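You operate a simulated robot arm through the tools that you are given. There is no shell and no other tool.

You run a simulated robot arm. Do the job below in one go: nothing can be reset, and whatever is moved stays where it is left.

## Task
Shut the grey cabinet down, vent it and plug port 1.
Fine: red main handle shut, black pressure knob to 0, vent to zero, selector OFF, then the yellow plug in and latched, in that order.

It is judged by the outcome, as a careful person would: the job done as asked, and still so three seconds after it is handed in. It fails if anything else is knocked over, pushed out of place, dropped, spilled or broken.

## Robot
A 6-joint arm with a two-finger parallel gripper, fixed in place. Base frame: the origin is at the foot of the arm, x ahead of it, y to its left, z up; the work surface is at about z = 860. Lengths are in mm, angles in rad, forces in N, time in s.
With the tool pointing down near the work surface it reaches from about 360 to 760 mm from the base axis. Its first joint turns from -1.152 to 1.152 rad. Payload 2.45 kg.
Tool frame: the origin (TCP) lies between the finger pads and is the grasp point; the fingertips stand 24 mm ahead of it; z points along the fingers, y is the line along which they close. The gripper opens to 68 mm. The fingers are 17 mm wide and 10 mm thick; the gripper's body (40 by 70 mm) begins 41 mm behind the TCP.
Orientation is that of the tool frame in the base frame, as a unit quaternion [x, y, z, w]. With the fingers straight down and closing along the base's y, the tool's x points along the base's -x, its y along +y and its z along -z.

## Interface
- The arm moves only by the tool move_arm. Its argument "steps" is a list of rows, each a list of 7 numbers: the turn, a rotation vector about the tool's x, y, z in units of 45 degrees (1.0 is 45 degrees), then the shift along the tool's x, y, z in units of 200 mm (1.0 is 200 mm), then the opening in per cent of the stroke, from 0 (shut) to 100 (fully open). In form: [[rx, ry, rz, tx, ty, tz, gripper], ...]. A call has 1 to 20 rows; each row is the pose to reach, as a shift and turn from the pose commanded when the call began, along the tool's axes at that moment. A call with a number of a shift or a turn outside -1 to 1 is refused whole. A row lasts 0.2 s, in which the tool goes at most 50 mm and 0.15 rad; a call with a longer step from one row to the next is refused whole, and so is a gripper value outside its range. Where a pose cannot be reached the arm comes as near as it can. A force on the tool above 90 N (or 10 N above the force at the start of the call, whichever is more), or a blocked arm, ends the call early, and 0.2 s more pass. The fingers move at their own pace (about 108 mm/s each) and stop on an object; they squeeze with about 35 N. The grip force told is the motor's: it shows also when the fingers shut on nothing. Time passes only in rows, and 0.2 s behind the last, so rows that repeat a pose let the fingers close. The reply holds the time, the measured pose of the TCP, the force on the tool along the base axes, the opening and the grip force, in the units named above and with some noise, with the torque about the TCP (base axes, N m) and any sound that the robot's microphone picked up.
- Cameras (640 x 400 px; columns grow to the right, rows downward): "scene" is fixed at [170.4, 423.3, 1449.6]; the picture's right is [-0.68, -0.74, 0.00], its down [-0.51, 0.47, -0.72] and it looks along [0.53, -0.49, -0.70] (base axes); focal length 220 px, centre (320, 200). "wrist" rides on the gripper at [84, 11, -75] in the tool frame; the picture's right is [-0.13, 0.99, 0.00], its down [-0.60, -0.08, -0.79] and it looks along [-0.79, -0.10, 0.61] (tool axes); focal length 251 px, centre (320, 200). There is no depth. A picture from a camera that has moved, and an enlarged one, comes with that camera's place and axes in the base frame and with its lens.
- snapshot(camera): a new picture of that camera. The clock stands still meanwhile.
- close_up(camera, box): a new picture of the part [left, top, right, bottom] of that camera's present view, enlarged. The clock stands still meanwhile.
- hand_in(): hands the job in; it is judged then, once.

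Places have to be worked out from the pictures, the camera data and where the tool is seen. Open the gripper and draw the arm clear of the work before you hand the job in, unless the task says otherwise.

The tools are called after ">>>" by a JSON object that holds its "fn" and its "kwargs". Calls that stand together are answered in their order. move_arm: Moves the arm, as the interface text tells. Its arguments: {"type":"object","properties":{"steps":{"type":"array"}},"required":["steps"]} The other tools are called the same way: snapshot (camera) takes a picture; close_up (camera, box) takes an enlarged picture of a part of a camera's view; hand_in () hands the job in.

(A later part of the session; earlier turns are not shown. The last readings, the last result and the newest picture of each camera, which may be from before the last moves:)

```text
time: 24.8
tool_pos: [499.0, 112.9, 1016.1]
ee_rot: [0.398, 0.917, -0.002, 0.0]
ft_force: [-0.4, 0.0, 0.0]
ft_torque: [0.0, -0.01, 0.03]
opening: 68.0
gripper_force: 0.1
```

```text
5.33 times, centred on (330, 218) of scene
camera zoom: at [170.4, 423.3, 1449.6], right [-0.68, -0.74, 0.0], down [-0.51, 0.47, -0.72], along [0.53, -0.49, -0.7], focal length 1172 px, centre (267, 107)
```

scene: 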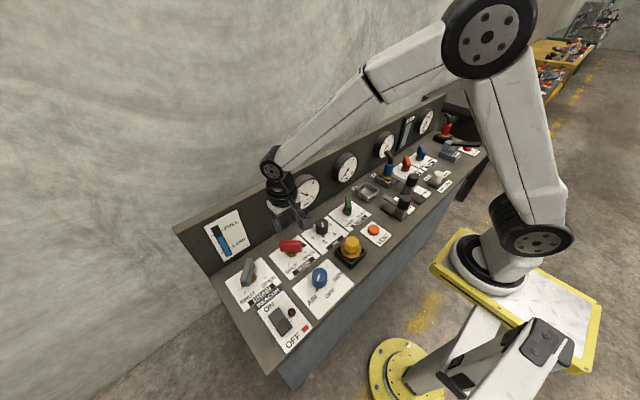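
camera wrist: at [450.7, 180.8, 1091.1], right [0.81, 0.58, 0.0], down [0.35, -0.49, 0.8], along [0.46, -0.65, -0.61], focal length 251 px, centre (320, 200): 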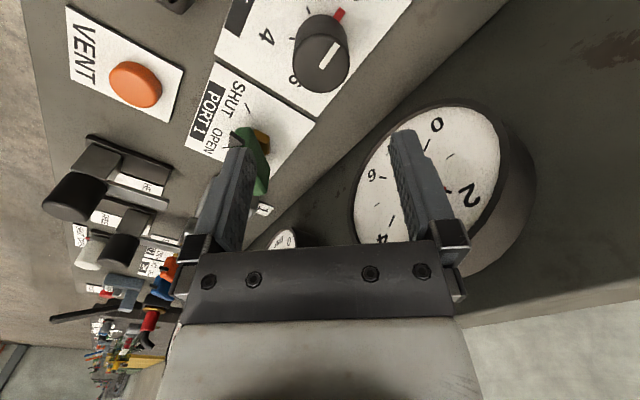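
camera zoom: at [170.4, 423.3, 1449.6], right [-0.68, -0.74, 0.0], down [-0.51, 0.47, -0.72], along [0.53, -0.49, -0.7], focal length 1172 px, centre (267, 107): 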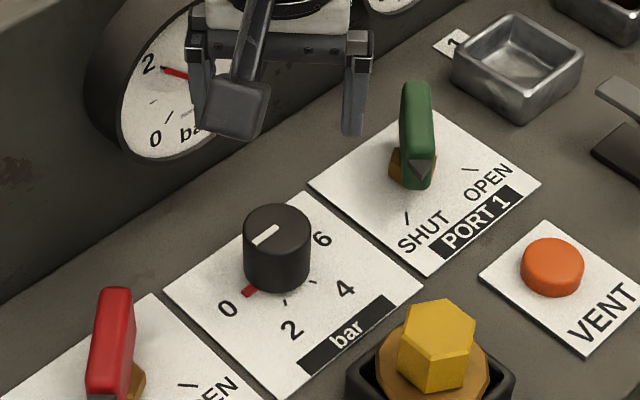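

The knob now points to 0; the gauge still reads 2, as expected before venting. I'll move over the VENT button (about (384, −10)) with the fingers closed.

>>> {"fn": "move_arm", "kwargs": {"steps": [[0, 0, -0.143, -0.009, -0.119, 0, 50], [0, 0, -0.286, -0.017, -0.239, 0, 0], [0, 0, -0.429, -0.026, -0.358, 0, 0], [0, 0, -0.571, -0.034, -0.478, 0, 0], [0, 0, -0.714, -0.043, -0.597, 0, 0], [0, 0, -0.857, -0.051, -0.717, 0, 0], [0, 0, -1.0, -0.06, -0.836, 0, 0]]}}

>>> {"fn": "snapshot", "kwargs": {"camera": "wrist"}}

>>> {"fn": "close_up", "kwargs": {"camera": "scene", "box": [270, 150, 430, 250]}}

```text
time: 26.4
tool_pos: [384.8, -9.6, 1018.8]
ee_rot: [0.017, 1.0, -0.003, 0.0]
ft_force: [0.5, -1.0, 0.6]
ft_torque: [0.03, 0.03, 0.01]
opening: 0.4
gripper_force: 23.6
```

```text
taken
camera wrist: at [301.6, 3.0, 1092.9], right [0.16, 0.99, 0.0], down [0.6, -0.1, 0.79], along [0.78, -0.13, -0.61], focal length 251 px, centre (320, 200)
```

wrist: 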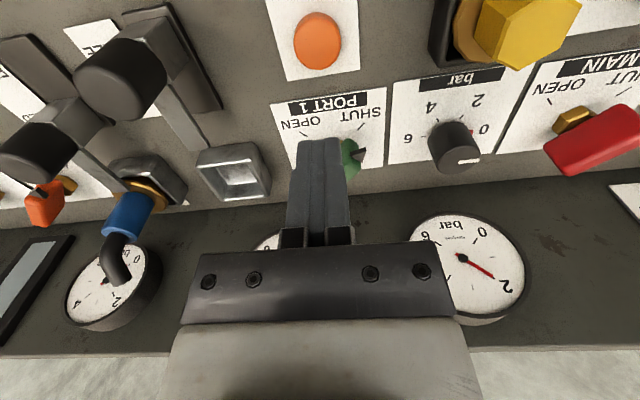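

```text
4.00 times, centred on (350, 200) of scene
camera zoom: at [170.4, 423.3, 1449.6], right [-0.68, -0.74, 0.0], down [-0.51, 0.47, -0.72], along [0.53, -0.49, -0.7], focal length 879 px, centre (200, 200)
```

zoom: 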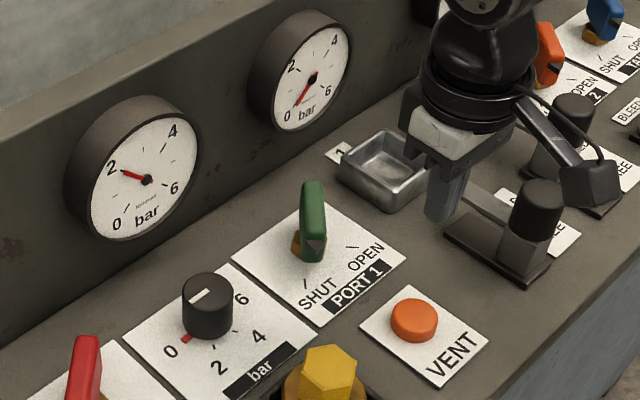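

>>> {"fn": "close_up", "kwargs": {"camera": "wrist", "box": [240, 0, 400, 100]}}

```text
4.00 times, centred on (320, 50) of wrist
camera zoom: at [301.6, 3.0, 1092.9], right [0.16, 0.99, 0.0], down [0.6, -0.1, 0.79], along [0.78, -0.13, -0.61], focal length 1006 px, centre (320, 800)
```

zoom: 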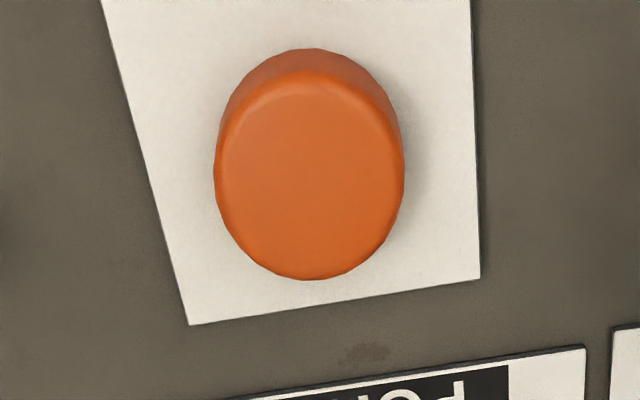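

The button centre is at (383, −12), top z≈876. Descending with closed fingers to just above it.

>>> {"fn": "move_arm", "kwargs": {"steps": [[0, 0, 0, 0.008, -0.011, 0.12, 0], [0, 0, 0, 0.008, -0.011, 0.24, 0], [0, 0, 0, 0.008, -0.011, 0.36, 0], [0, 0, 0, 0.008, -0.011, 0.48, 0], [0, 0, 0, 0.008, -0.011, 0.56, 0]]}}

>>> {"fn": "snapshot", "kwargs": {"camera": "wrist"}}

>>> {"fn": "close_up", "kwargs": {"camera": "scene", "box": [270, 150, 430, 250]}}

```text
time: 27.6
tool_pos: [381.3, -13.2, 906.5]
ee_rot: [0.017, 1.0, -0.002, 0.0]
ft_force: [-1.0, -0.1, -0.9]
ft_torque: [0.0, 0.01, -0.04]
opening: 0.1
gripper_force: 24.0
```

```text
taken
camera wrist: at [299.5, -0.1, 980.7], right [0.16, 0.99, 0.0], down [0.6, -0.1, 0.79], along [0.78, -0.13, -0.61], focal length 251 px, centre (320, 200)
```

wrist: 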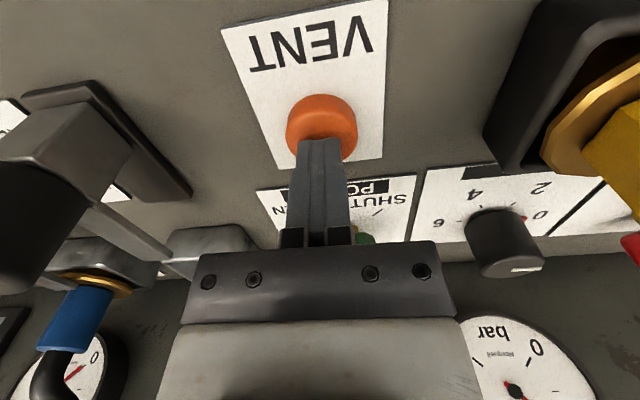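

```text
4.00 times, centred on (350, 200) of scene
camera zoom: at [170.4, 423.3, 1449.6], right [-0.68, -0.74, 0.0], down [-0.51, 0.47, -0.72], along [0.53, -0.49, -0.7], focal length 879 px, centre (200, 200)
```

zoom: 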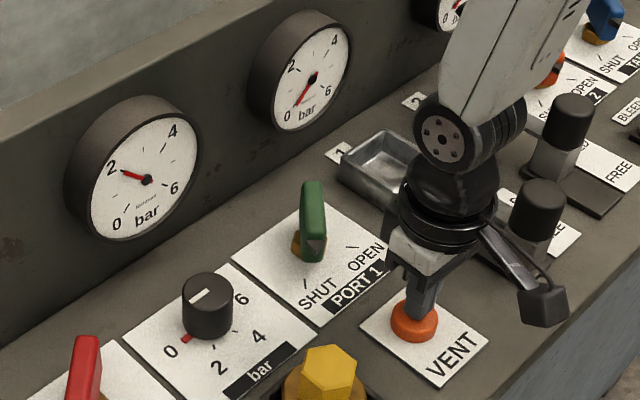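

Fingers are just above the button centre. Pressing slowly in 2 mm steps, then holding.

>>> {"fn": "move_arm", "kwargs": {"steps": [[0, 0, 0, 0, 0, 0.01, 0], [0, 0, 0, 0, 0, 0.02, 0], [0, 0, 0, 0, 0, 0.03, 0], [0, 0, 0, 0, 0, 0.04, 0], [0, 0, 0, 0, 0, 0.05, 0], [0, 0, 0, 0, 0, 0.05, 0]]}}

>>> {"fn": "close_up", "kwargs": {"camera": "scene", "box": [270, 150, 430, 250]}}

```text
time: 29.0
tool_pos: [382.4, -13.1, 897.5]
ee_rot: [0.018, 1.0, -0.002, -0.001]
ft_force: [0.2, -0.9, 2.7]
ft_torque: [0.0, 0.02, 0.02]
opening: 0.0
gripper_force: 23.9
heard: click
```

```text
4.00 times, centred on (350, 200) of scene
camera zoom: at [170.4, 423.3, 1449.6], right [-0.68, -0.74, 0.0], down [-0.51, 0.47, -0.72], along [0.53, -0.49, -0.7], focal length 879 px, centre (200, 200)
```

zoom: 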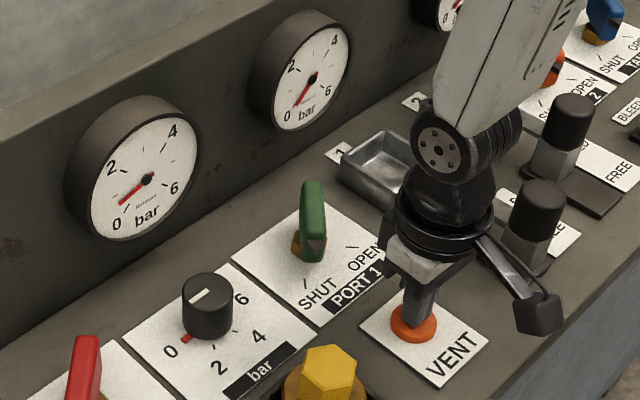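

The click sounded and the gauge is already falling. I'll keep holding for a couple of seconds and watch the gauge.

>>> {"fn": "move_arm", "kwargs": {"steps": [[0, 0, 0, 0, 0, 0.005, 0], [0, 0, 0, 0, 0, 0.005, 0], [0, 0, 0, 0, 0, 0.005, 0], [0, 0, 0, 0, 0, 0.005, 0], [0, 0, 0, 0, 0, 0.005, 0], [0, 0, 0, 0, 0, 0.005, 0], [0, 0, 0, 0, 0, 0.005, 0], [0, 0, 0, 0, 0, 0.005, 0], [0, 0, 0, 0, 0, 0.005, 0], [0, 0, 0, 0, 0, 0.005, 0], [0, 0, 0, 0, 0, 0.005, 0], [0, 0, 0, 0, 0, 0.005, 0], [0, 0, 0, 0, 0, 0.005, 0], [0, 0, 0, 0, 0, 0.005, 0], [0, 0, 0, 0, 0, 0.005, 0]]}}

>>> {"fn": "close_up", "kwargs": {"camera": "scene", "box": [280, 165, 344, 205]}}

```text
time: 32.2
tool_pos: [383.4, -12.6, 896.9]
ee_rot: [0.017, 1.0, -0.003, 0.0]
ft_force: [0.7, -0.4, 3.4]
ft_torque: [-0.03, -0.03, -0.01]
opening: 0.4
gripper_force: 23.7
```

```text
10.00 times, centred on (312, 185) of scene
camera zoom: at [170.4, 423.3, 1449.6], right [-0.68, -0.74, 0.0], down [-0.51, 0.47, -0.72], along [0.53, -0.49, -0.7], focal length 2197 px, centre (400, 350)
```

zoom: 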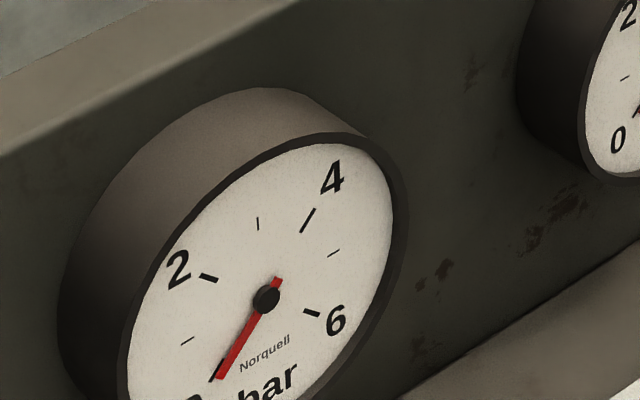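

The needle lies on the 0 tick. I'll hold another 2 s to be sure, then release and rise.

>>> {"fn": "move_arm", "kwargs": {"steps": [[0, 0, 0, 0, 0, 0, 0], [0, 0, 0, 0, 0, 0, 0], [0, 0, 0, 0, 0, 0, 0], [0, 0, 0, 0, 0, 0, 0], [0, 0, 0, 0, 0, 0, 0], [0, 0, 0, 0, 0, 0, 0], [0, 0, 0, 0, 0, 0, 0], [0, 0, 0, 0, 0, 0, 0], [0, 0, 0, 0, 0, 0, 0], [0, 0, 0, 0, 0, 0, 0], [0, 0, 0, 0, 0, -0.05, 0], [0, 0, 0, 0, 0, -0.2, 0], [0, 0, 0, 0, 0, -0.4, 0], [0, 0, 0, 0, 0, -0.6, 0]]}}

>>> {"fn": "close_up", "kwargs": {"camera": "scene", "box": [280, 165, 344, 205]}}

>>> {"fn": "snapshot", "kwargs": {"camera": "scene"}}

```text
time: 35.2
tool_pos: [382.2, -12.5, 1018.2]
ee_rot: [0.018, 1.0, -0.002, 0.0]
ft_force: [-0.8, 0.5, -0.8]
ft_torque: [-0.01, -0.02, 0.0]
opening: 0.1
gripper_force: 23.4
```

```text
10.00 times, centred on (312, 185) of scene
camera zoom: at [170.4, 423.3, 1449.6], right [-0.68, -0.74, 0.0], down [-0.51, 0.47, -0.72], along [0.53, -0.49, -0.7], focal length 2197 px, centre (400, 350)
```

zoom: 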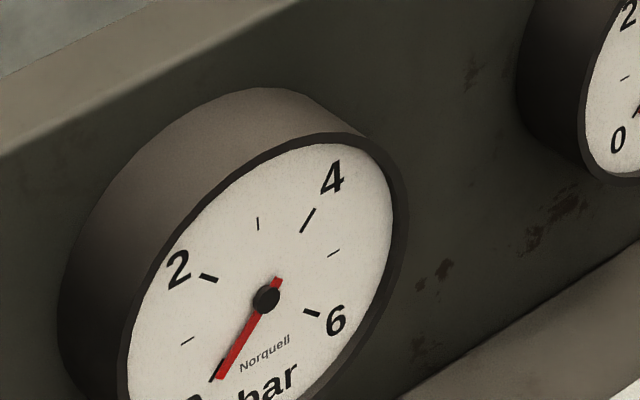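

```text
taken
```

scene: 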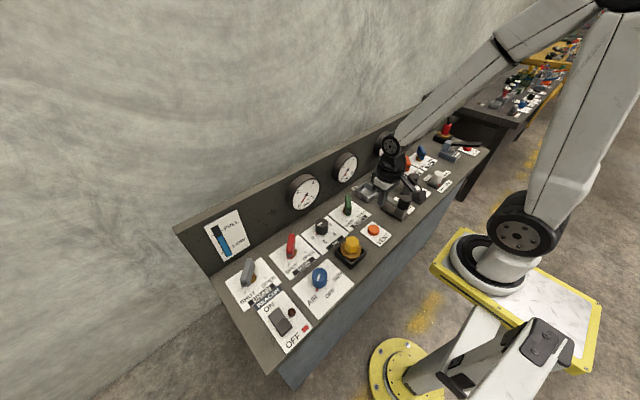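

Vented: the gauge stays at 0. Next the blue selector, estimated at (374, 236); moving over in two legs with the gripper opening.

>>> {"fn": "move_arm", "kwargs": {"steps": [[0, 0, 0, 0, 0.2, 0, 0], [0, 0, 0, 0, 0.4, 0, 50], [0, 0, 0, 0, 0.6, 0, 100], [0, 0, 0, 0, 0.8, 0, 100], [0, 0, 0, 0, 1.0, 0, 100]]}}

>>> {"fn": "move_arm", "kwargs": {"steps": [[0, 0, -0.02, 0.02, 0.12, 0, 100], [0, 0, -0.045, 0.04, 0.245, 0, 100]]}}

>>> {"fn": "snapshot", "kwargs": {"camera": "wrist"}}

>>> {"fn": "close_up", "kwargs": {"camera": "wrist", "box": [240, 0, 400, 100]}}

```text
time: 36.4
tool_pos: [390.2, 187.6, 1014.4]
ee_rot: [0.019, 1.0, -0.003, 0.0]
ft_force: [-0.2, -0.3, 0.1]
ft_torque: [-0.01, -0.02, -0.02]
opening: 68.2
gripper_force: 0.1
```

```text
time: 37.0
tool_pos: [382.6, 237.4, 1015.1]
ee_rot: [0.0, 1.0, -0.002, 0.0]
ft_force: [0.7, 0.0, -1.0]
ft_torque: [-0.02, 0.02, 0.01]
opening: 67.8
gripper_force: 0.0
```

```text
taken
camera wrist: at [299.1, 247.1, 1088.6], right [0.13, 0.99, -0.01], down [0.6, -0.07, 0.79], along [0.79, -0.11, -0.61], focal length 251 px, centre (320, 200)
```

wrist: 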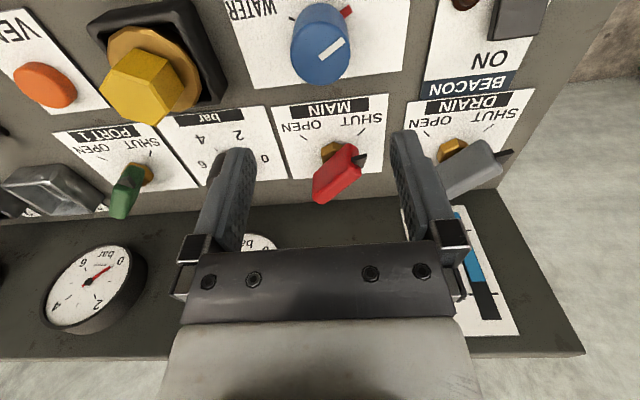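

```text
4.00 times, centred on (320, 50) of wrist
camera zoom: at [299.1, 247.1, 1088.6], right [0.13, 0.99, -0.01], down [0.6, -0.07, 0.79], along [0.79, -0.11, -0.61], focal length 1006 px, centre (320, 800)
```

zoom: 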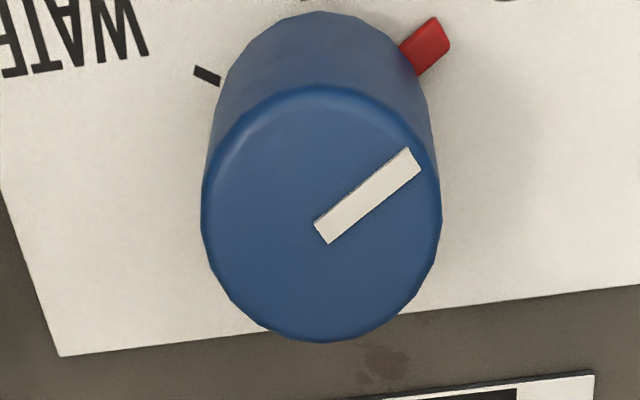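

The selector's top centre lies at about (373.5, 237). It needs a counter-clockwise turn from AIR to OFF; I pre-turn +27° and descend over it.

>>> {"fn": "move_arm", "kwargs": {"steps": [[0, 0, 0.17, 0.046, 0, 0, 100], [0, 0, 0.34, 0.046, 0, 0.05, 100], [0, 0, 0.5, 0.046, 0, 0.1, 100], [0, 0, 0.6, 0.046, 0, 0.2, 100], [0, 0, 0.6, 0.046, 0, 0.3, 100], [0, 0, 0.6, 0.046, 0, 0.4, 100], [0, 0, 0.6, 0.046, 0, 0.4, 100]]}}

>>> {"fn": "snapshot", "kwargs": {"camera": "wrist"}}

>>> {"fn": "close_up", "kwargs": {"camera": "scene", "box": [260, 230, 380, 305]}}

```text
time: 38.6
tool_pos: [374.2, 238.5, 934.7]
ee_rot: [0.233, 0.972, -0.002, 0.001]
ft_force: [0.7, 0.0, 0.5]
ft_torque: [-0.02, 0.02, -0.04]
opening: 67.9
gripper_force: 0.0
```

```text
taken
camera wrist: at [304.7, 284.8, 1008.9], right [0.57, 0.82, 0.0], down [0.5, -0.34, 0.79], along [0.65, -0.45, -0.61], focal length 251 px, centre (320, 200)
```

wrist: 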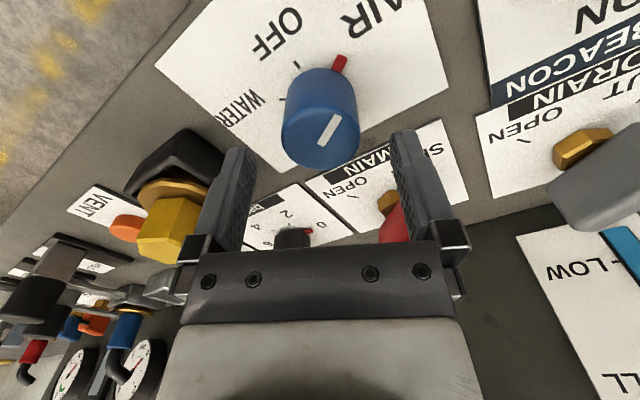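

```text
5.33 times, centred on (320, 268) of scene
camera zoom: at [170.4, 423.3, 1449.6], right [-0.68, -0.74, 0.0], down [-0.51, 0.47, -0.72], along [0.53, -0.49, -0.7], focal length 1172 px, centre (320, -160)
```

zoom: 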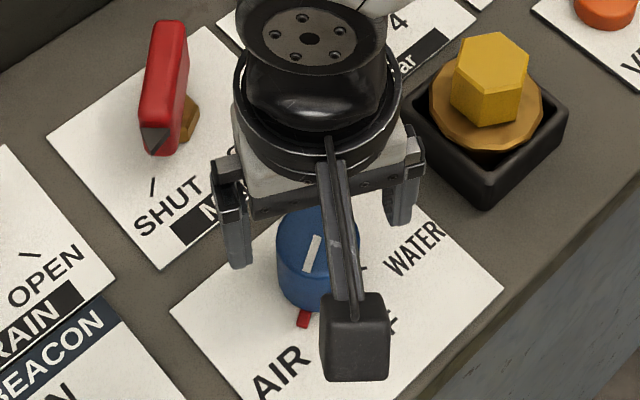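

Aligned with the tool axis. Descend to z≈898, close, and turn counter-clockwise 45°.

>>> {"fn": "move_arm", "kwargs": {"steps": [[0, 0, 0, 0, 0, 0.1, 100], [0, 0, 0, 0, 0, 0.18, 100], [0, 0, 0, 0, 0, 0.18, 100], [0, 0, 0, 0, 0, 0.18, 0], [0, 0, 0, 0, 0, 0.18, 0], [0, 0, 0, 0, 0, 0.18, 0], [0, 0, -0.15, 0, 0, 0.18, 0], [0, 0, -0.3, 0, 0, 0.18, 0], [0, 0, -0.45, 0, 0, 0.18, 0], [0, 0, -0.6, 0, 0, 0.18, 0], [0, 0, -0.75, 0, 0, 0.18, 0], [0, 0, -0.9, 0, 0, 0.18, 0], [0, 0, -1.0, 0, 0, 0.18, 0]]}}

>>> {"fn": "snapshot", "kwargs": {"camera": "wrist"}}

>>> {"fn": "close_up", "kwargs": {"camera": "scene", "box": [260, 230, 380, 305]}}

```text
time: 41.4
tool_pos: [374.1, 238.5, 898.0]
ee_rot: [-0.157, 0.988, -0.003, -0.001]
ft_force: [-2.0, 16.6, -37.0]
ft_torque: [0.83, 0.2, 0.05]
opening: 41.8
gripper_force: 44.8
```

```text
taken
camera wrist: at [291.7, 220.8, 972.8], right [-0.19, 0.98, -0.01], down [0.6, 0.12, 0.79], along [0.78, 0.14, -0.61], focal length 251 px, centre (320, 200)
```

wrist: 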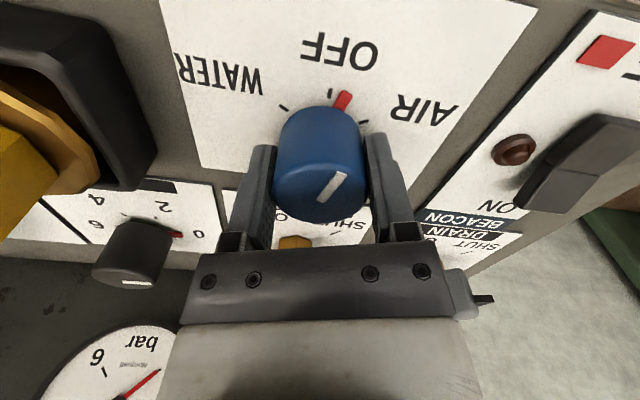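

```text
5.33 times, centred on (320, 268) of scene
camera zoom: at [170.8, 424.0, 1449.3], right [-0.68, -0.74, 0.0], down [-0.51, 0.47, -0.72], along [0.53, -0.49, -0.7], focal length 1172 px, centre (320, -160)
```

zoom: 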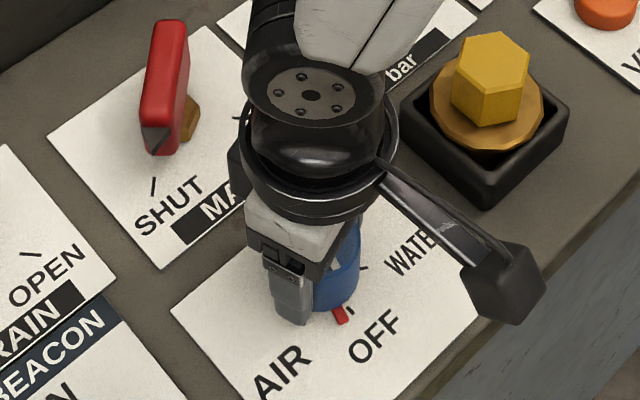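

Ticks are spaced about 60°, and the pointer still needs roughly 15° more to OFF. Turning another 15°.

>>> {"fn": "move_arm", "kwargs": {"steps": [[0, 0, -0.12, 0, 0, 0, 0], [0, 0, -0.24, 0, 0, 0, 0], [0, 0, -0.33, 0, 0, 0, 0], [0, 0, -0.33, 0, 0, 0, 0]]}}

>>> {"fn": "close_up", "kwargs": {"camera": "wrist", "box": [200, 0, 440, 150]}}

>>> {"fn": "close_up", "kwargs": {"camera": "scene", "box": [280, 250, 360, 300]}}

```text
time: 42.4
tool_pos: [374.2, 238.4, 898.7]
ee_rot: [-0.284, 0.959, -0.003, -0.001]
ft_force: [-0.3, 8.3, -27.4]
ft_torque: [0.28, 1.06, 0.03]
opening: 41.7
gripper_force: 44.6
```

```text
2.67 times, centred on (320, 75) of wrist
camera zoom: at [298.5, 200.0, 973.3], right [-0.43, 0.9, 0.0], down [0.55, 0.27, 0.79], along [0.71, 0.34, -0.61], focal length 670 px, centre (320, 533)
```

zoom: 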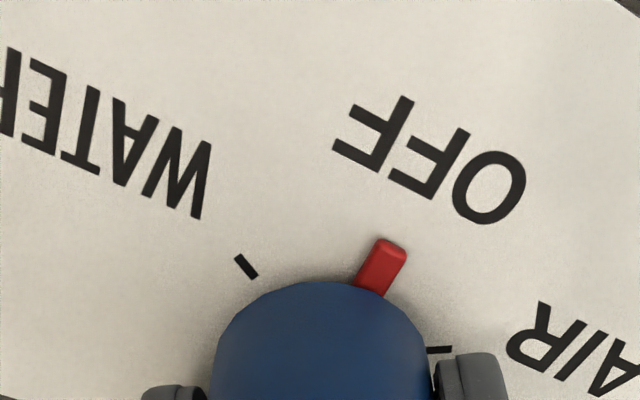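

```text
8.00 times, centred on (320, 275) of scene
camera zoom: at [170.8, 423.7, 1449.4], right [-0.68, -0.74, 0.0], down [-0.51, 0.47, -0.72], along [0.53, -0.49, -0.7], focal length 1757 px, centre (320, -400)
```

zoom: 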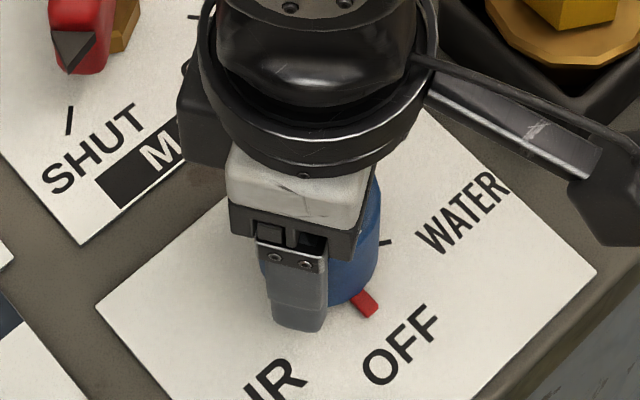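

The red pointer now covers the OFF tick. Releasing and rising to check.

>>> {"fn": "move_arm", "kwargs": {"steps": [[0, 0, 0, 0, 0, 0, 100], [0, 0, 0, 0, 0, 0, 100], [0, 0, 0, 0, 0, -0.05, 100], [0, 0, 0, 0, 0, -0.2, 100], [0, 0, 0, 0, 0, -0.4, 100], [0, 0, 0, 0, 0, -0.6, 100]]}}

>>> {"fn": "close_up", "kwargs": {"camera": "wrist", "box": [200, 0, 440, 150]}}

>>> {"fn": "close_up", "kwargs": {"camera": "scene", "box": [280, 250, 360, 300]}}

>>> {"fn": "snapshot", "kwargs": {"camera": "wrist"}}

```text
time: 43.8
tool_pos: [374.0, 238.6, 1018.0]
ee_rot: [-0.283, 0.959, -0.001, -0.002]
ft_force: [0.2, 0.3, 0.0]
ft_torque: [-0.02, 0.0, -0.01]
opening: 67.7
gripper_force: 0.0
```

```text
2.67 times, centred on (320, 75) of wrist
camera zoom: at [298.3, 200.7, 1092.4], right [-0.43, 0.9, 0.0], down [0.55, 0.27, 0.79], along [0.72, 0.34, -0.61], focal length 670 px, centre (320, 533)
```

zoom: 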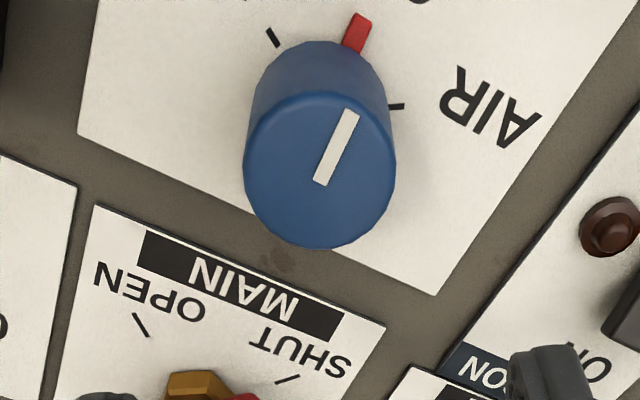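

```text
8.00 times, centred on (320, 275) of scene
camera zoom: at [170.4, 423.3, 1449.6], right [-0.68, -0.74, 0.0], down [-0.51, 0.47, -0.72], along [0.53, -0.49, -0.7], focal length 1757 px, centre (320, -400)
```

zoom: 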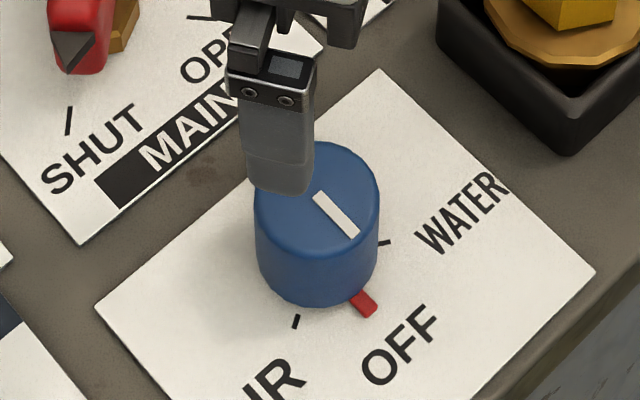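

```text
taken
camera wrist: at [298.3, 200.7, 1092.4], right [-0.43, 0.9, 0.0], down [0.55, 0.27, 0.79], along [0.72, 0.34, -0.61], focal length 251 px, centre (320, 200)
```

wrist: 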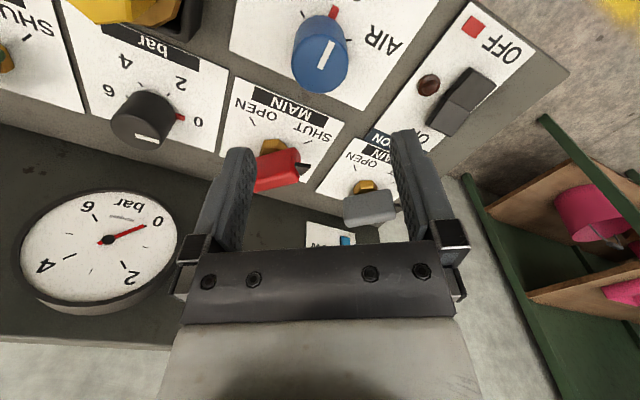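

Selector sits at OFF. Now the yellow plug, which I place at about (373, 115), hex top z≈925. Moving over it with the wrist straight.

>>> {"fn": "move_arm", "kwargs": {"steps": [[0, 0, 0.12, 0.056, -0.086, -0.0125, 100], [0, 0, 0.24, 0.113, -0.171, -0.025, 100], [0, 0, 0.36, 0.169, -0.257, -0.0375, 100], [0, 0, 0.49, 0.225, -0.343, -0.05, 100], [0, 0, 0.61, 0.282, -0.428, -0.0625, 100], [0, 0, 0.731, 0.338, -0.514, -0.075, 100]]}}

>>> {"fn": "snapshot", "kwargs": {"camera": "wrist"}}

>>> {"fn": "close_up", "kwargs": {"camera": "wrist", "box": [220, 0, 420, 125]}}

>>> {"fn": "close_up", "kwargs": {"camera": "scene", "box": [300, 200, 420, 275]}}

```text
time: 45.2
tool_pos: [375.4, 115.4, 1034.1]
ee_rot: [0.001, 1.0, -0.002, 0.0]
ft_force: [-1.3, -0.8, 0.0]
ft_torque: [-0.04, -0.02, -0.01]
opening: 67.9
gripper_force: 0.0
```

```text
taken
camera wrist: at [290.8, 125.3, 1109.1], right [0.13, 0.99, 0.0], down [0.6, -0.08, 0.79], along [0.79, -0.11, -0.61], focal length 251 px, centre (320, 200)
```

wrist: 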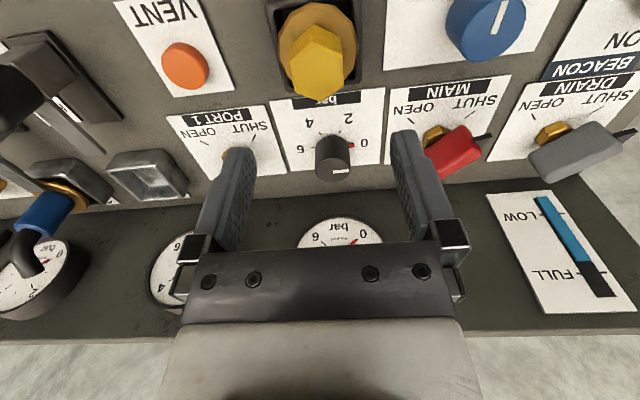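

```text
3.20 times, centred on (320, 62) of wrist
camera zoom: at [290.8, 125.3, 1109.1], right [0.13, 0.99, 0.0], down [0.6, -0.08, 0.79], along [0.79, -0.11, -0.61], focal length 805 px, centre (320, 640)
```

zoom: 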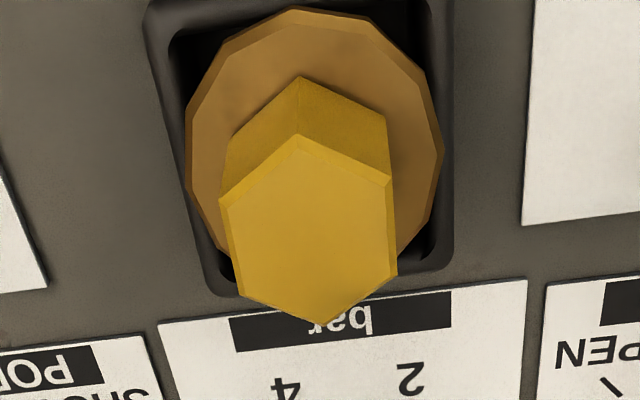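

```text
5.33 times, centred on (360, 238) of scene
camera zoom: at [170.4, 423.3, 1449.6], right [-0.68, -0.74, 0.0], down [-0.51, 0.47, -0.72], along [0.53, -0.49, -0.7], focal length 1172 px, centre (107, 0)
```

zoom: 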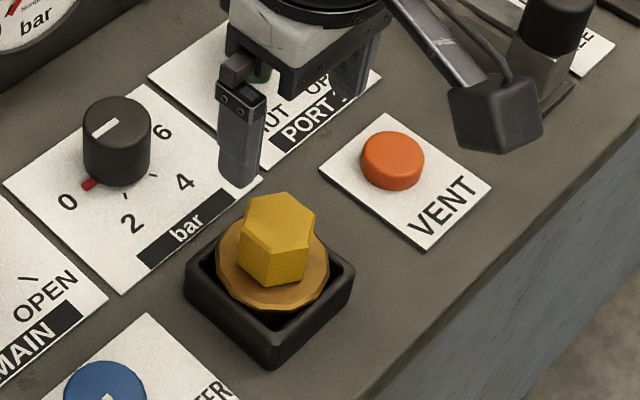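

The hex has flats facing ±y, about 37.5 mm across, so a straight grip fits. Its centre is near (374, 113), top z≈930. I'll descend part-way and recheck.

>>> {"fn": "move_arm", "kwargs": {"steps": [[0, 0, 0, 0.008, -0.012, 0.12, 100], [0, 0, 0, 0.008, -0.012, 0.24, 100], [0, 0, 0, 0.008, -0.012, 0.34, 100]]}}

>>> {"fn": "snapshot", "kwargs": {"camera": "wrist"}}

>>> {"fn": "close_up", "kwargs": {"camera": "scene", "box": [300, 200, 420, 275]}}

```text
time: 46.0
tool_pos: [373.0, 111.6, 966.3]
ee_rot: [0.001, 1.0, -0.003, 0.0]
ft_force: [0.7, 0.9, -0.6]
ft_torque: [0.01, 0.0, 0.03]
opening: 67.8
gripper_force: 0.0
```

```text
taken
camera wrist: at [290.0, 122.1, 1040.6], right [0.13, 0.99, 0.0], down [0.6, -0.08, 0.79], along [0.79, -0.11, -0.61], focal length 251 px, centre (320, 200)
```

wrist: 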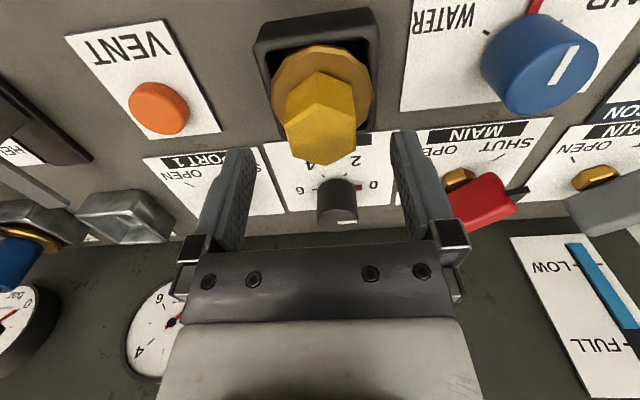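

```text
5.33 times, centred on (360, 238) of scene
camera zoom: at [170.4, 423.3, 1449.6], right [-0.68, -0.74, 0.0], down [-0.51, 0.47, -0.72], along [0.53, -0.49, -0.7], focal length 1172 px, centre (107, 0)
```

zoom: 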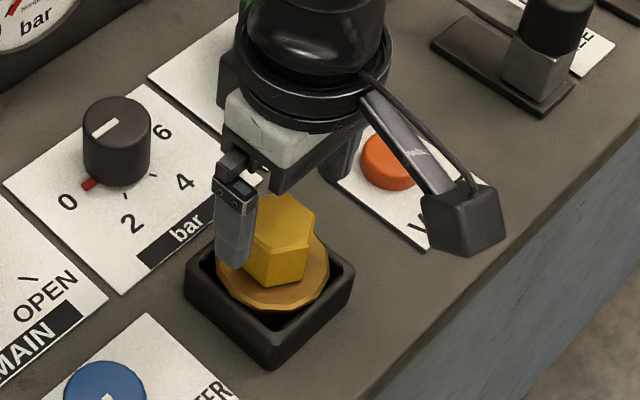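

Hex is on-axis (centre (320,134) ⇒ top z≈932) and the flange top is about z 904. Descending to TCP z≈932 and closing.

>>> {"fn": "move_arm", "kwargs": {"steps": [[0, 0, 0, 0, 0, 0.08, 100], [0, 0, 0, 0, 0, 0.165, 100], [0, 0, 0, 0, 0, 0.165, 100]]}}

>>> {"fn": "snapshot", "kwargs": {"camera": "wrist"}}

>>> {"fn": "close_up", "kwargs": {"camera": "scene", "box": [320, 220, 384, 260]}}

```text
time: 46.8
tool_pos: [371.9, 111.3, 932.7]
ee_rot: [0.001, 1.0, -0.001, 0.0]
ft_force: [-0.8, 0.4, -0.6]
ft_torque: [0.02, -0.01, 0.0]
opening: 68.0
gripper_force: 0.1
```

```text
taken
camera wrist: at [289.8, 121.7, 1007.7], right [0.13, 0.99, 0.0], down [0.6, -0.08, 0.79], along [0.79, -0.11, -0.61], focal length 251 px, centre (320, 200)
```

wrist: 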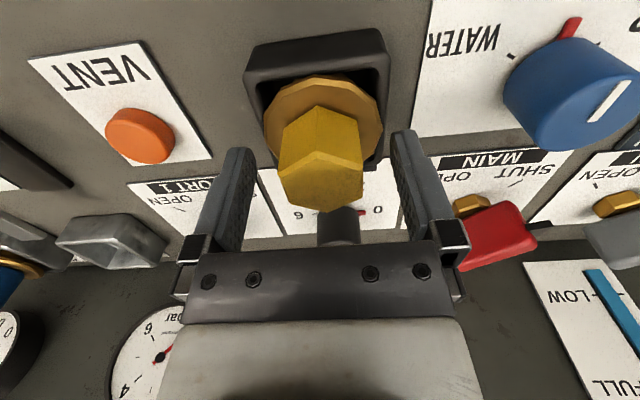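

```text
10.00 times, centred on (352, 240) of scene
camera zoom: at [170.4, 423.3, 1449.6], right [-0.68, -0.74, 0.0], down [-0.51, 0.47, -0.72], along [0.53, -0.49, -0.7], focal length 2197 px, centre (0, -200)
```

zoom: 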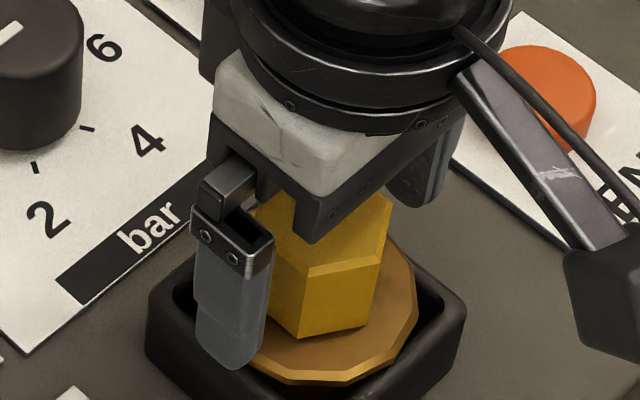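

Fingers flank the hex and clear the flange. Closing now.

>>> {"fn": "move_arm", "kwargs": {"steps": [[0, 0, 0, 0, 0, 0, 0], [0, 0, 0, 0, 0, 0, 0], [0, 0, 0, 0, 0, 0, 0], [0, 0, 0, 0, 0, 0, 0]]}}

>>> {"fn": "snapshot", "kwargs": {"camera": "wrist"}}

```text
time: 47.8
tool_pos: [373.1, 111.8, 933.4]
ee_rot: [0.0, 1.0, -0.001, 0.0]
ft_force: [0.9, 1.9, 1.5]
ft_torque: [0.24, -0.06, -0.01]
opening: 41.7
gripper_force: 34.6
```

```text
taken
camera wrist: at [289.9, 121.8, 1007.9], right [0.13, 0.99, 0.0], down [0.6, -0.08, 0.79], along [0.79, -0.11, -0.61], focal length 251 px, centre (320, 200)
```

wrist: 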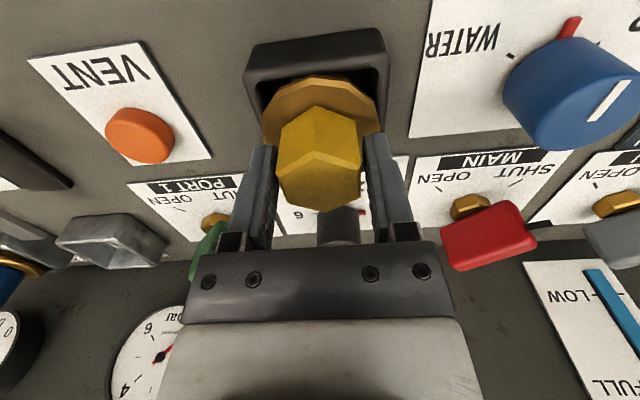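

Gripped at 41.7 mm. Lifting straight up and looking at the plug.

>>> {"fn": "move_arm", "kwargs": {"steps": [[0, 0, 0, 0, 0, -0.03, 0], [0, 0, 0, 0, 0, -0.08, 0], [0, 0, 0, 0, 0, -0.18, 0], [0, 0, 0, 0, 0, -0.3, 0], [0, 0, 0, 0, 0, -0.45, 0], [0, 0, 0, 0, 0, -0.55, 0], [0, 0, 0, 0, 0, -0.55, 0]]}}

>>> {"fn": "snapshot", "kwargs": {"camera": "wrist"}}

>>> {"fn": "close_up", "kwargs": {"camera": "scene", "box": [300, 170, 428, 250]}}

```text
time: 49.4
tool_pos: [372.1, 110.7, 1043.6]
ee_rot: [0.0, 1.0, -0.003, 0.001]
ft_force: [-0.4, 0.4, -4.3]
ft_torque: [0.02, 0.03, 0.0]
opening: 41.3
gripper_force: 35.0
```

```text
taken
camera wrist: at [288.3, 120.4, 1117.9], right [0.13, 0.99, 0.0], down [0.6, -0.08, 0.79], along [0.79, -0.11, -0.61], focal length 251 px, centre (320, 200)
```

wrist: 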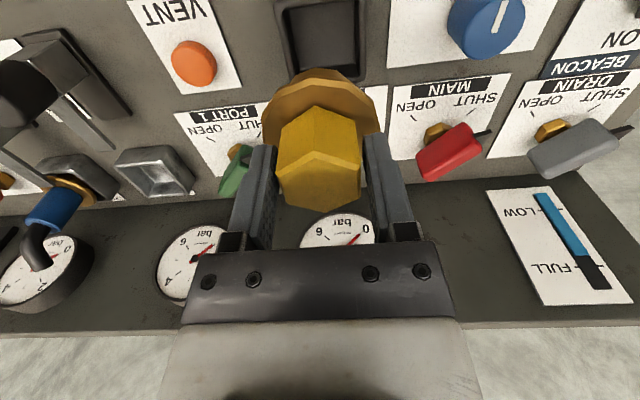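

```text
5.00 times, centred on (364, 210) of scene
camera zoom: at [170.5, 423.3, 1449.6], right [-0.68, -0.74, 0.0], down [-0.51, 0.47, -0.72], along [0.53, -0.49, -0.7], focal length 1098 px, centre (100, 150)
```

zoom: 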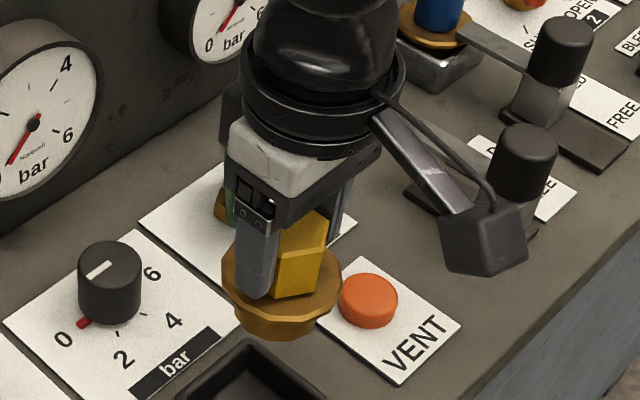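

The plug is free of its holder. I'll take enlarged views of socket 1 for localisation.

>>> {"fn": "close_up", "kwargs": {"camera": "wrist", "box": [60, 100, 220, 200]}}

>>> {"fn": "close_up", "kwargs": {"camera": "scene", "box": [340, 165, 420, 215]}}

```text
4.00 times, centred on (140, 150) of wrist
camera zoom: at [288.3, 120.4, 1117.9], right [0.13, 0.99, 0.0], down [0.6, -0.08, 0.79], along [0.79, -0.11, -0.61], focal length 1006 px, centre (1040, 400)
```

zoom: 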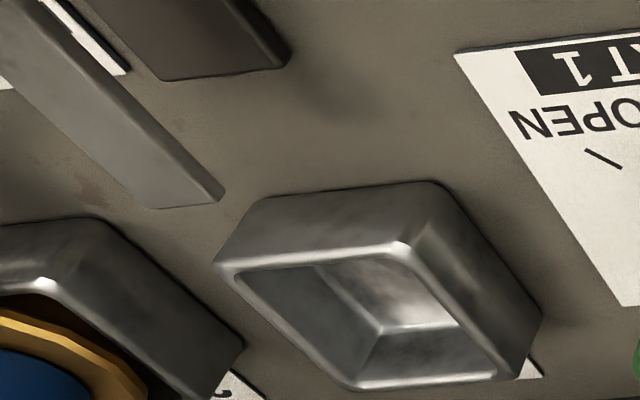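

```text
8.00 times, centred on (380, 190) of scene
camera zoom: at [170.5, 423.3, 1449.6], right [-0.68, -0.74, 0.0], down [-0.51, 0.47, -0.72], along [0.53, -0.49, -0.7], focal length 1757 px, centre (-160, 280)
```

zoom: 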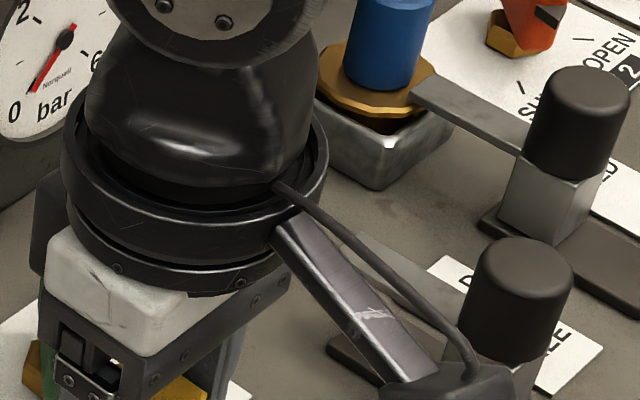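

Carrying the plug to a viewing spot beside socket 1 (tool at about (430, −30)), high and clear, for a better fix.

>>> {"fn": "move_arm", "kwargs": {"steps": [[0, 0, 0, -0.06, -0.14, -0.02, 0], [0, 0, 0, -0.12, -0.28, -0.04, 0], [0, 0, 0, -0.18, -0.42, -0.06, 0], [0, 0, 0, -0.24, -0.56, -0.08, 0], [0, 0, 0, -0.29, -0.7, -0.08, 0]]}}

>>> {"fn": "snapshot", "kwargs": {"camera": "wrist"}}

>>> {"fn": "close_up", "kwargs": {"camera": "wrist", "box": [120, 60, 280, 160]}}

>>> {"fn": "close_up", "kwargs": {"camera": "scene", "box": [340, 150, 436, 210]}}

```text
time: 50.6
tool_pos: [428.9, -30.2, 1059.9]
ee_rot: [-0.001, 1.0, -0.003, -0.002]
ft_force: [-0.2, 0.1, -3.4]
ft_torque: [0.01, 0.02, 0.0]
opening: 41.5
gripper_force: 34.9
```

```text
taken
camera wrist: at [345.9, -19.3, 1134.0], right [0.13, 0.99, 0.0], down [0.6, -0.08, 0.79], along [0.79, -0.11, -0.61], focal length 251 px, centre (320, 200)
```

wrist: 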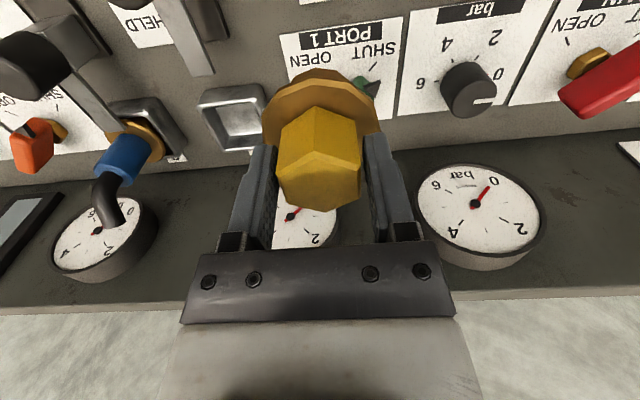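

```text
4.00 times, centred on (200, 110) of wrist
camera zoom: at [345.9, -19.3, 1134.0], right [0.13, 0.99, 0.0], down [0.6, -0.08, 0.79], along [0.79, -0.11, -0.61], focal length 1006 px, centre (800, 560)
```

zoom: 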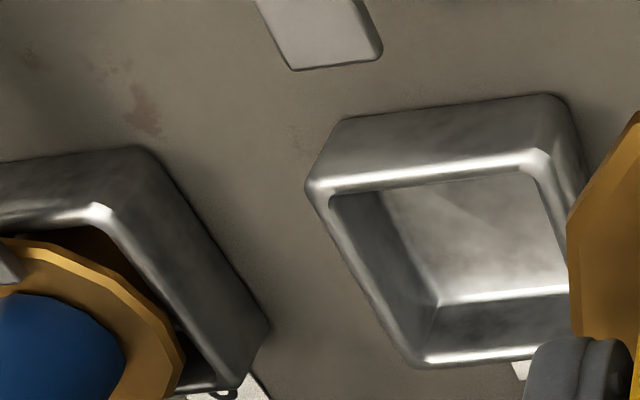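

```text
6.67 times, centred on (388, 180) of scene
camera zoom: at [170.5, 423.3, 1449.6], right [-0.68, -0.74, 0.0], down [-0.51, 0.47, -0.72], along [0.53, -0.49, -0.7], focal length 1464 px, centre (-133, 333)
```

zoom: 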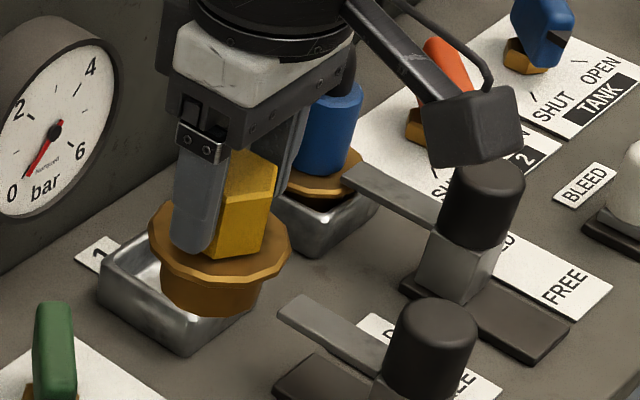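

From several views I place the socket‑1 centre at (512.5, −138) with its rim at z≈887; the latch arm (FREE) ends near x≈445, clear. Moving above the socket at z≈1000.

>>> {"fn": "move_arm", "kwargs": {"steps": [[0, 0, 0, -0.105, -0.135, 0.0, 0], [0, 0, 0, -0.21, -0.27, 0.05, 0], [0, 0, 0, -0.315, -0.405, 0.15, 0], [0, 0, 0, -0.418, -0.539, 0.3, 0], [0, 0, 0, -0.418, -0.539, 0.3, 0]]}}

>>> {"fn": "snapshot", "kwargs": {"camera": "wrist"}}

>>> {"fn": "close_up", "kwargs": {"camera": "scene", "box": [332, 155, 412, 205]}}

>>> {"fn": "close_up", "kwargs": {"camera": "wrist", "box": [220, 0, 420, 125]}}

```text
time: 51.8
tool_pos: [514.3, -136.8, 1000.4]
ee_rot: [0.0, 1.0, -0.002, 0.0]
ft_force: [0.9, -0.1, -4.4]
ft_torque: [-0.05, 0.04, 0.0]
opening: 41.4
gripper_force: 35.1
```

```text
taken
camera wrist: at [430.2, -127.7, 1074.9], right [0.13, 0.99, 0.0], down [0.6, -0.08, 0.79], along [0.79, -0.11, -0.61], focal length 251 px, centre (320, 200)
```

wrist: 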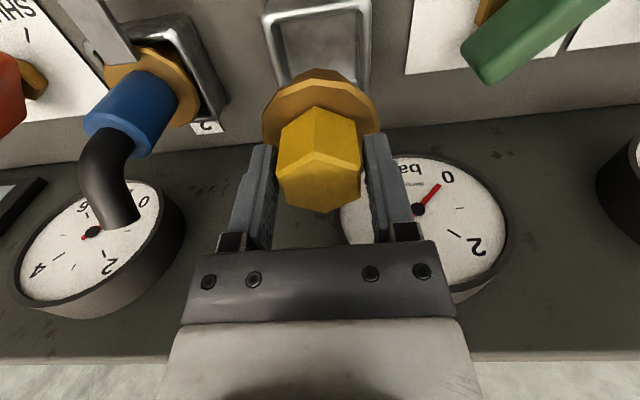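

```text
8.00 times, centred on (372, 180) of scene
camera zoom: at [170.5, 423.2, 1449.6], right [-0.68, -0.74, 0.0], down [-0.51, 0.47, -0.72], along [0.53, -0.49, -0.7], focal length 1757 px, centre (-96, 360)
```

zoom: 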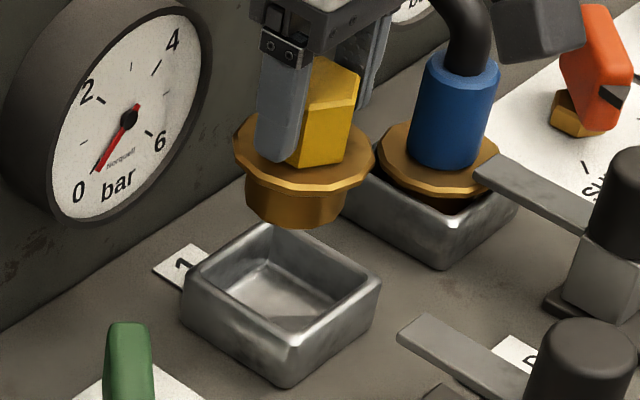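

```text
3.20 times, centred on (320, 62) of wrist
camera zoom: at [430.2, -127.7, 1074.9], right [0.13, 0.99, 0.0], down [0.6, -0.08, 0.79], along [0.79, -0.11, -0.61], focal length 805 px, centre (320, 640)
```

zoom: 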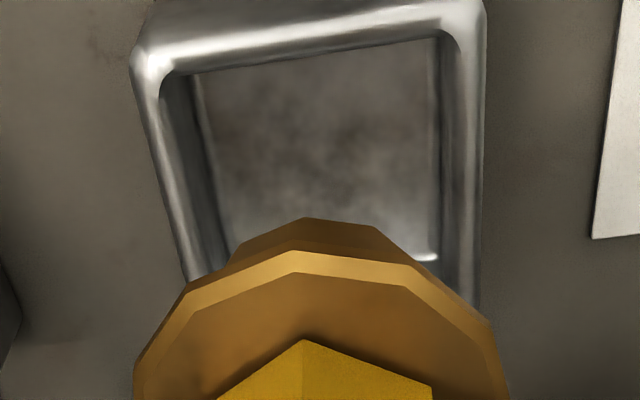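

The view is very informative. I'll zoom on the held plug to learn its offset from the tool axis.

>>> {"fn": "close_up", "kwargs": {"camera": "wrist", "box": [240, 50, 400, 150]}}

>>> {"fn": "close_up", "kwargs": {"camera": "wrist", "box": [240, 130, 400, 230]}}

>>> {"fn": "close_up", "kwargs": {"camera": "scene", "box": [350, 160, 398, 190]}}

```text
4.00 times, centred on (320, 100) of wrist
camera zoom: at [430.2, -127.7, 1074.9], right [0.13, 0.99, 0.0], down [0.6, -0.08, 0.79], along [0.79, -0.11, -0.61], focal length 1006 px, centre (320, 600)
```

zoom: 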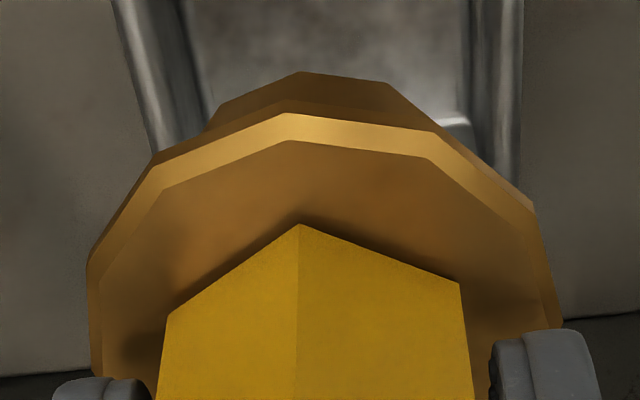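

```text
4.00 times, centred on (320, 180) of wrist
camera zoom: at [430.2, -127.7, 1074.9], right [0.13, 0.99, 0.0], down [0.6, -0.08, 0.79], along [0.79, -0.11, -0.61], focal length 1006 px, centre (320, 280)
```

zoom: 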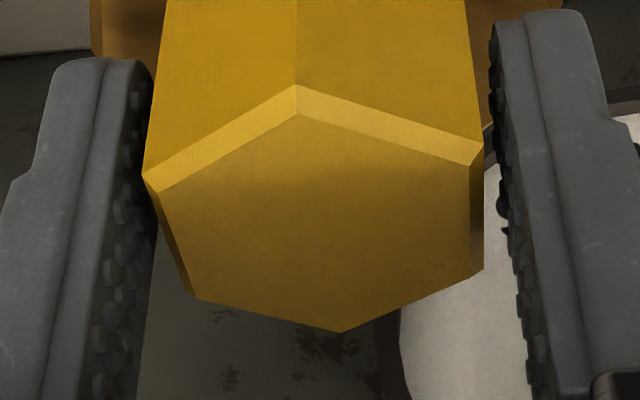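

```text
13.33 times, centred on (374, 175) of scene
camera zoom: at [170.5, 423.2, 1449.6], right [-0.68, -0.74, 0.0], down [-0.51, 0.47, -0.72], along [0.53, -0.49, -0.7], focal length 2929 px, centre (-400, 533)
```

zoom: 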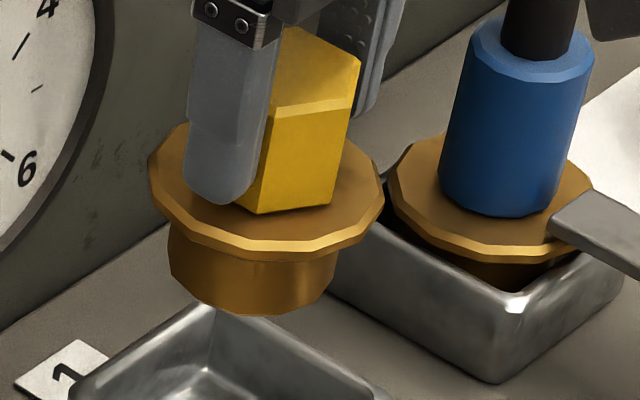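

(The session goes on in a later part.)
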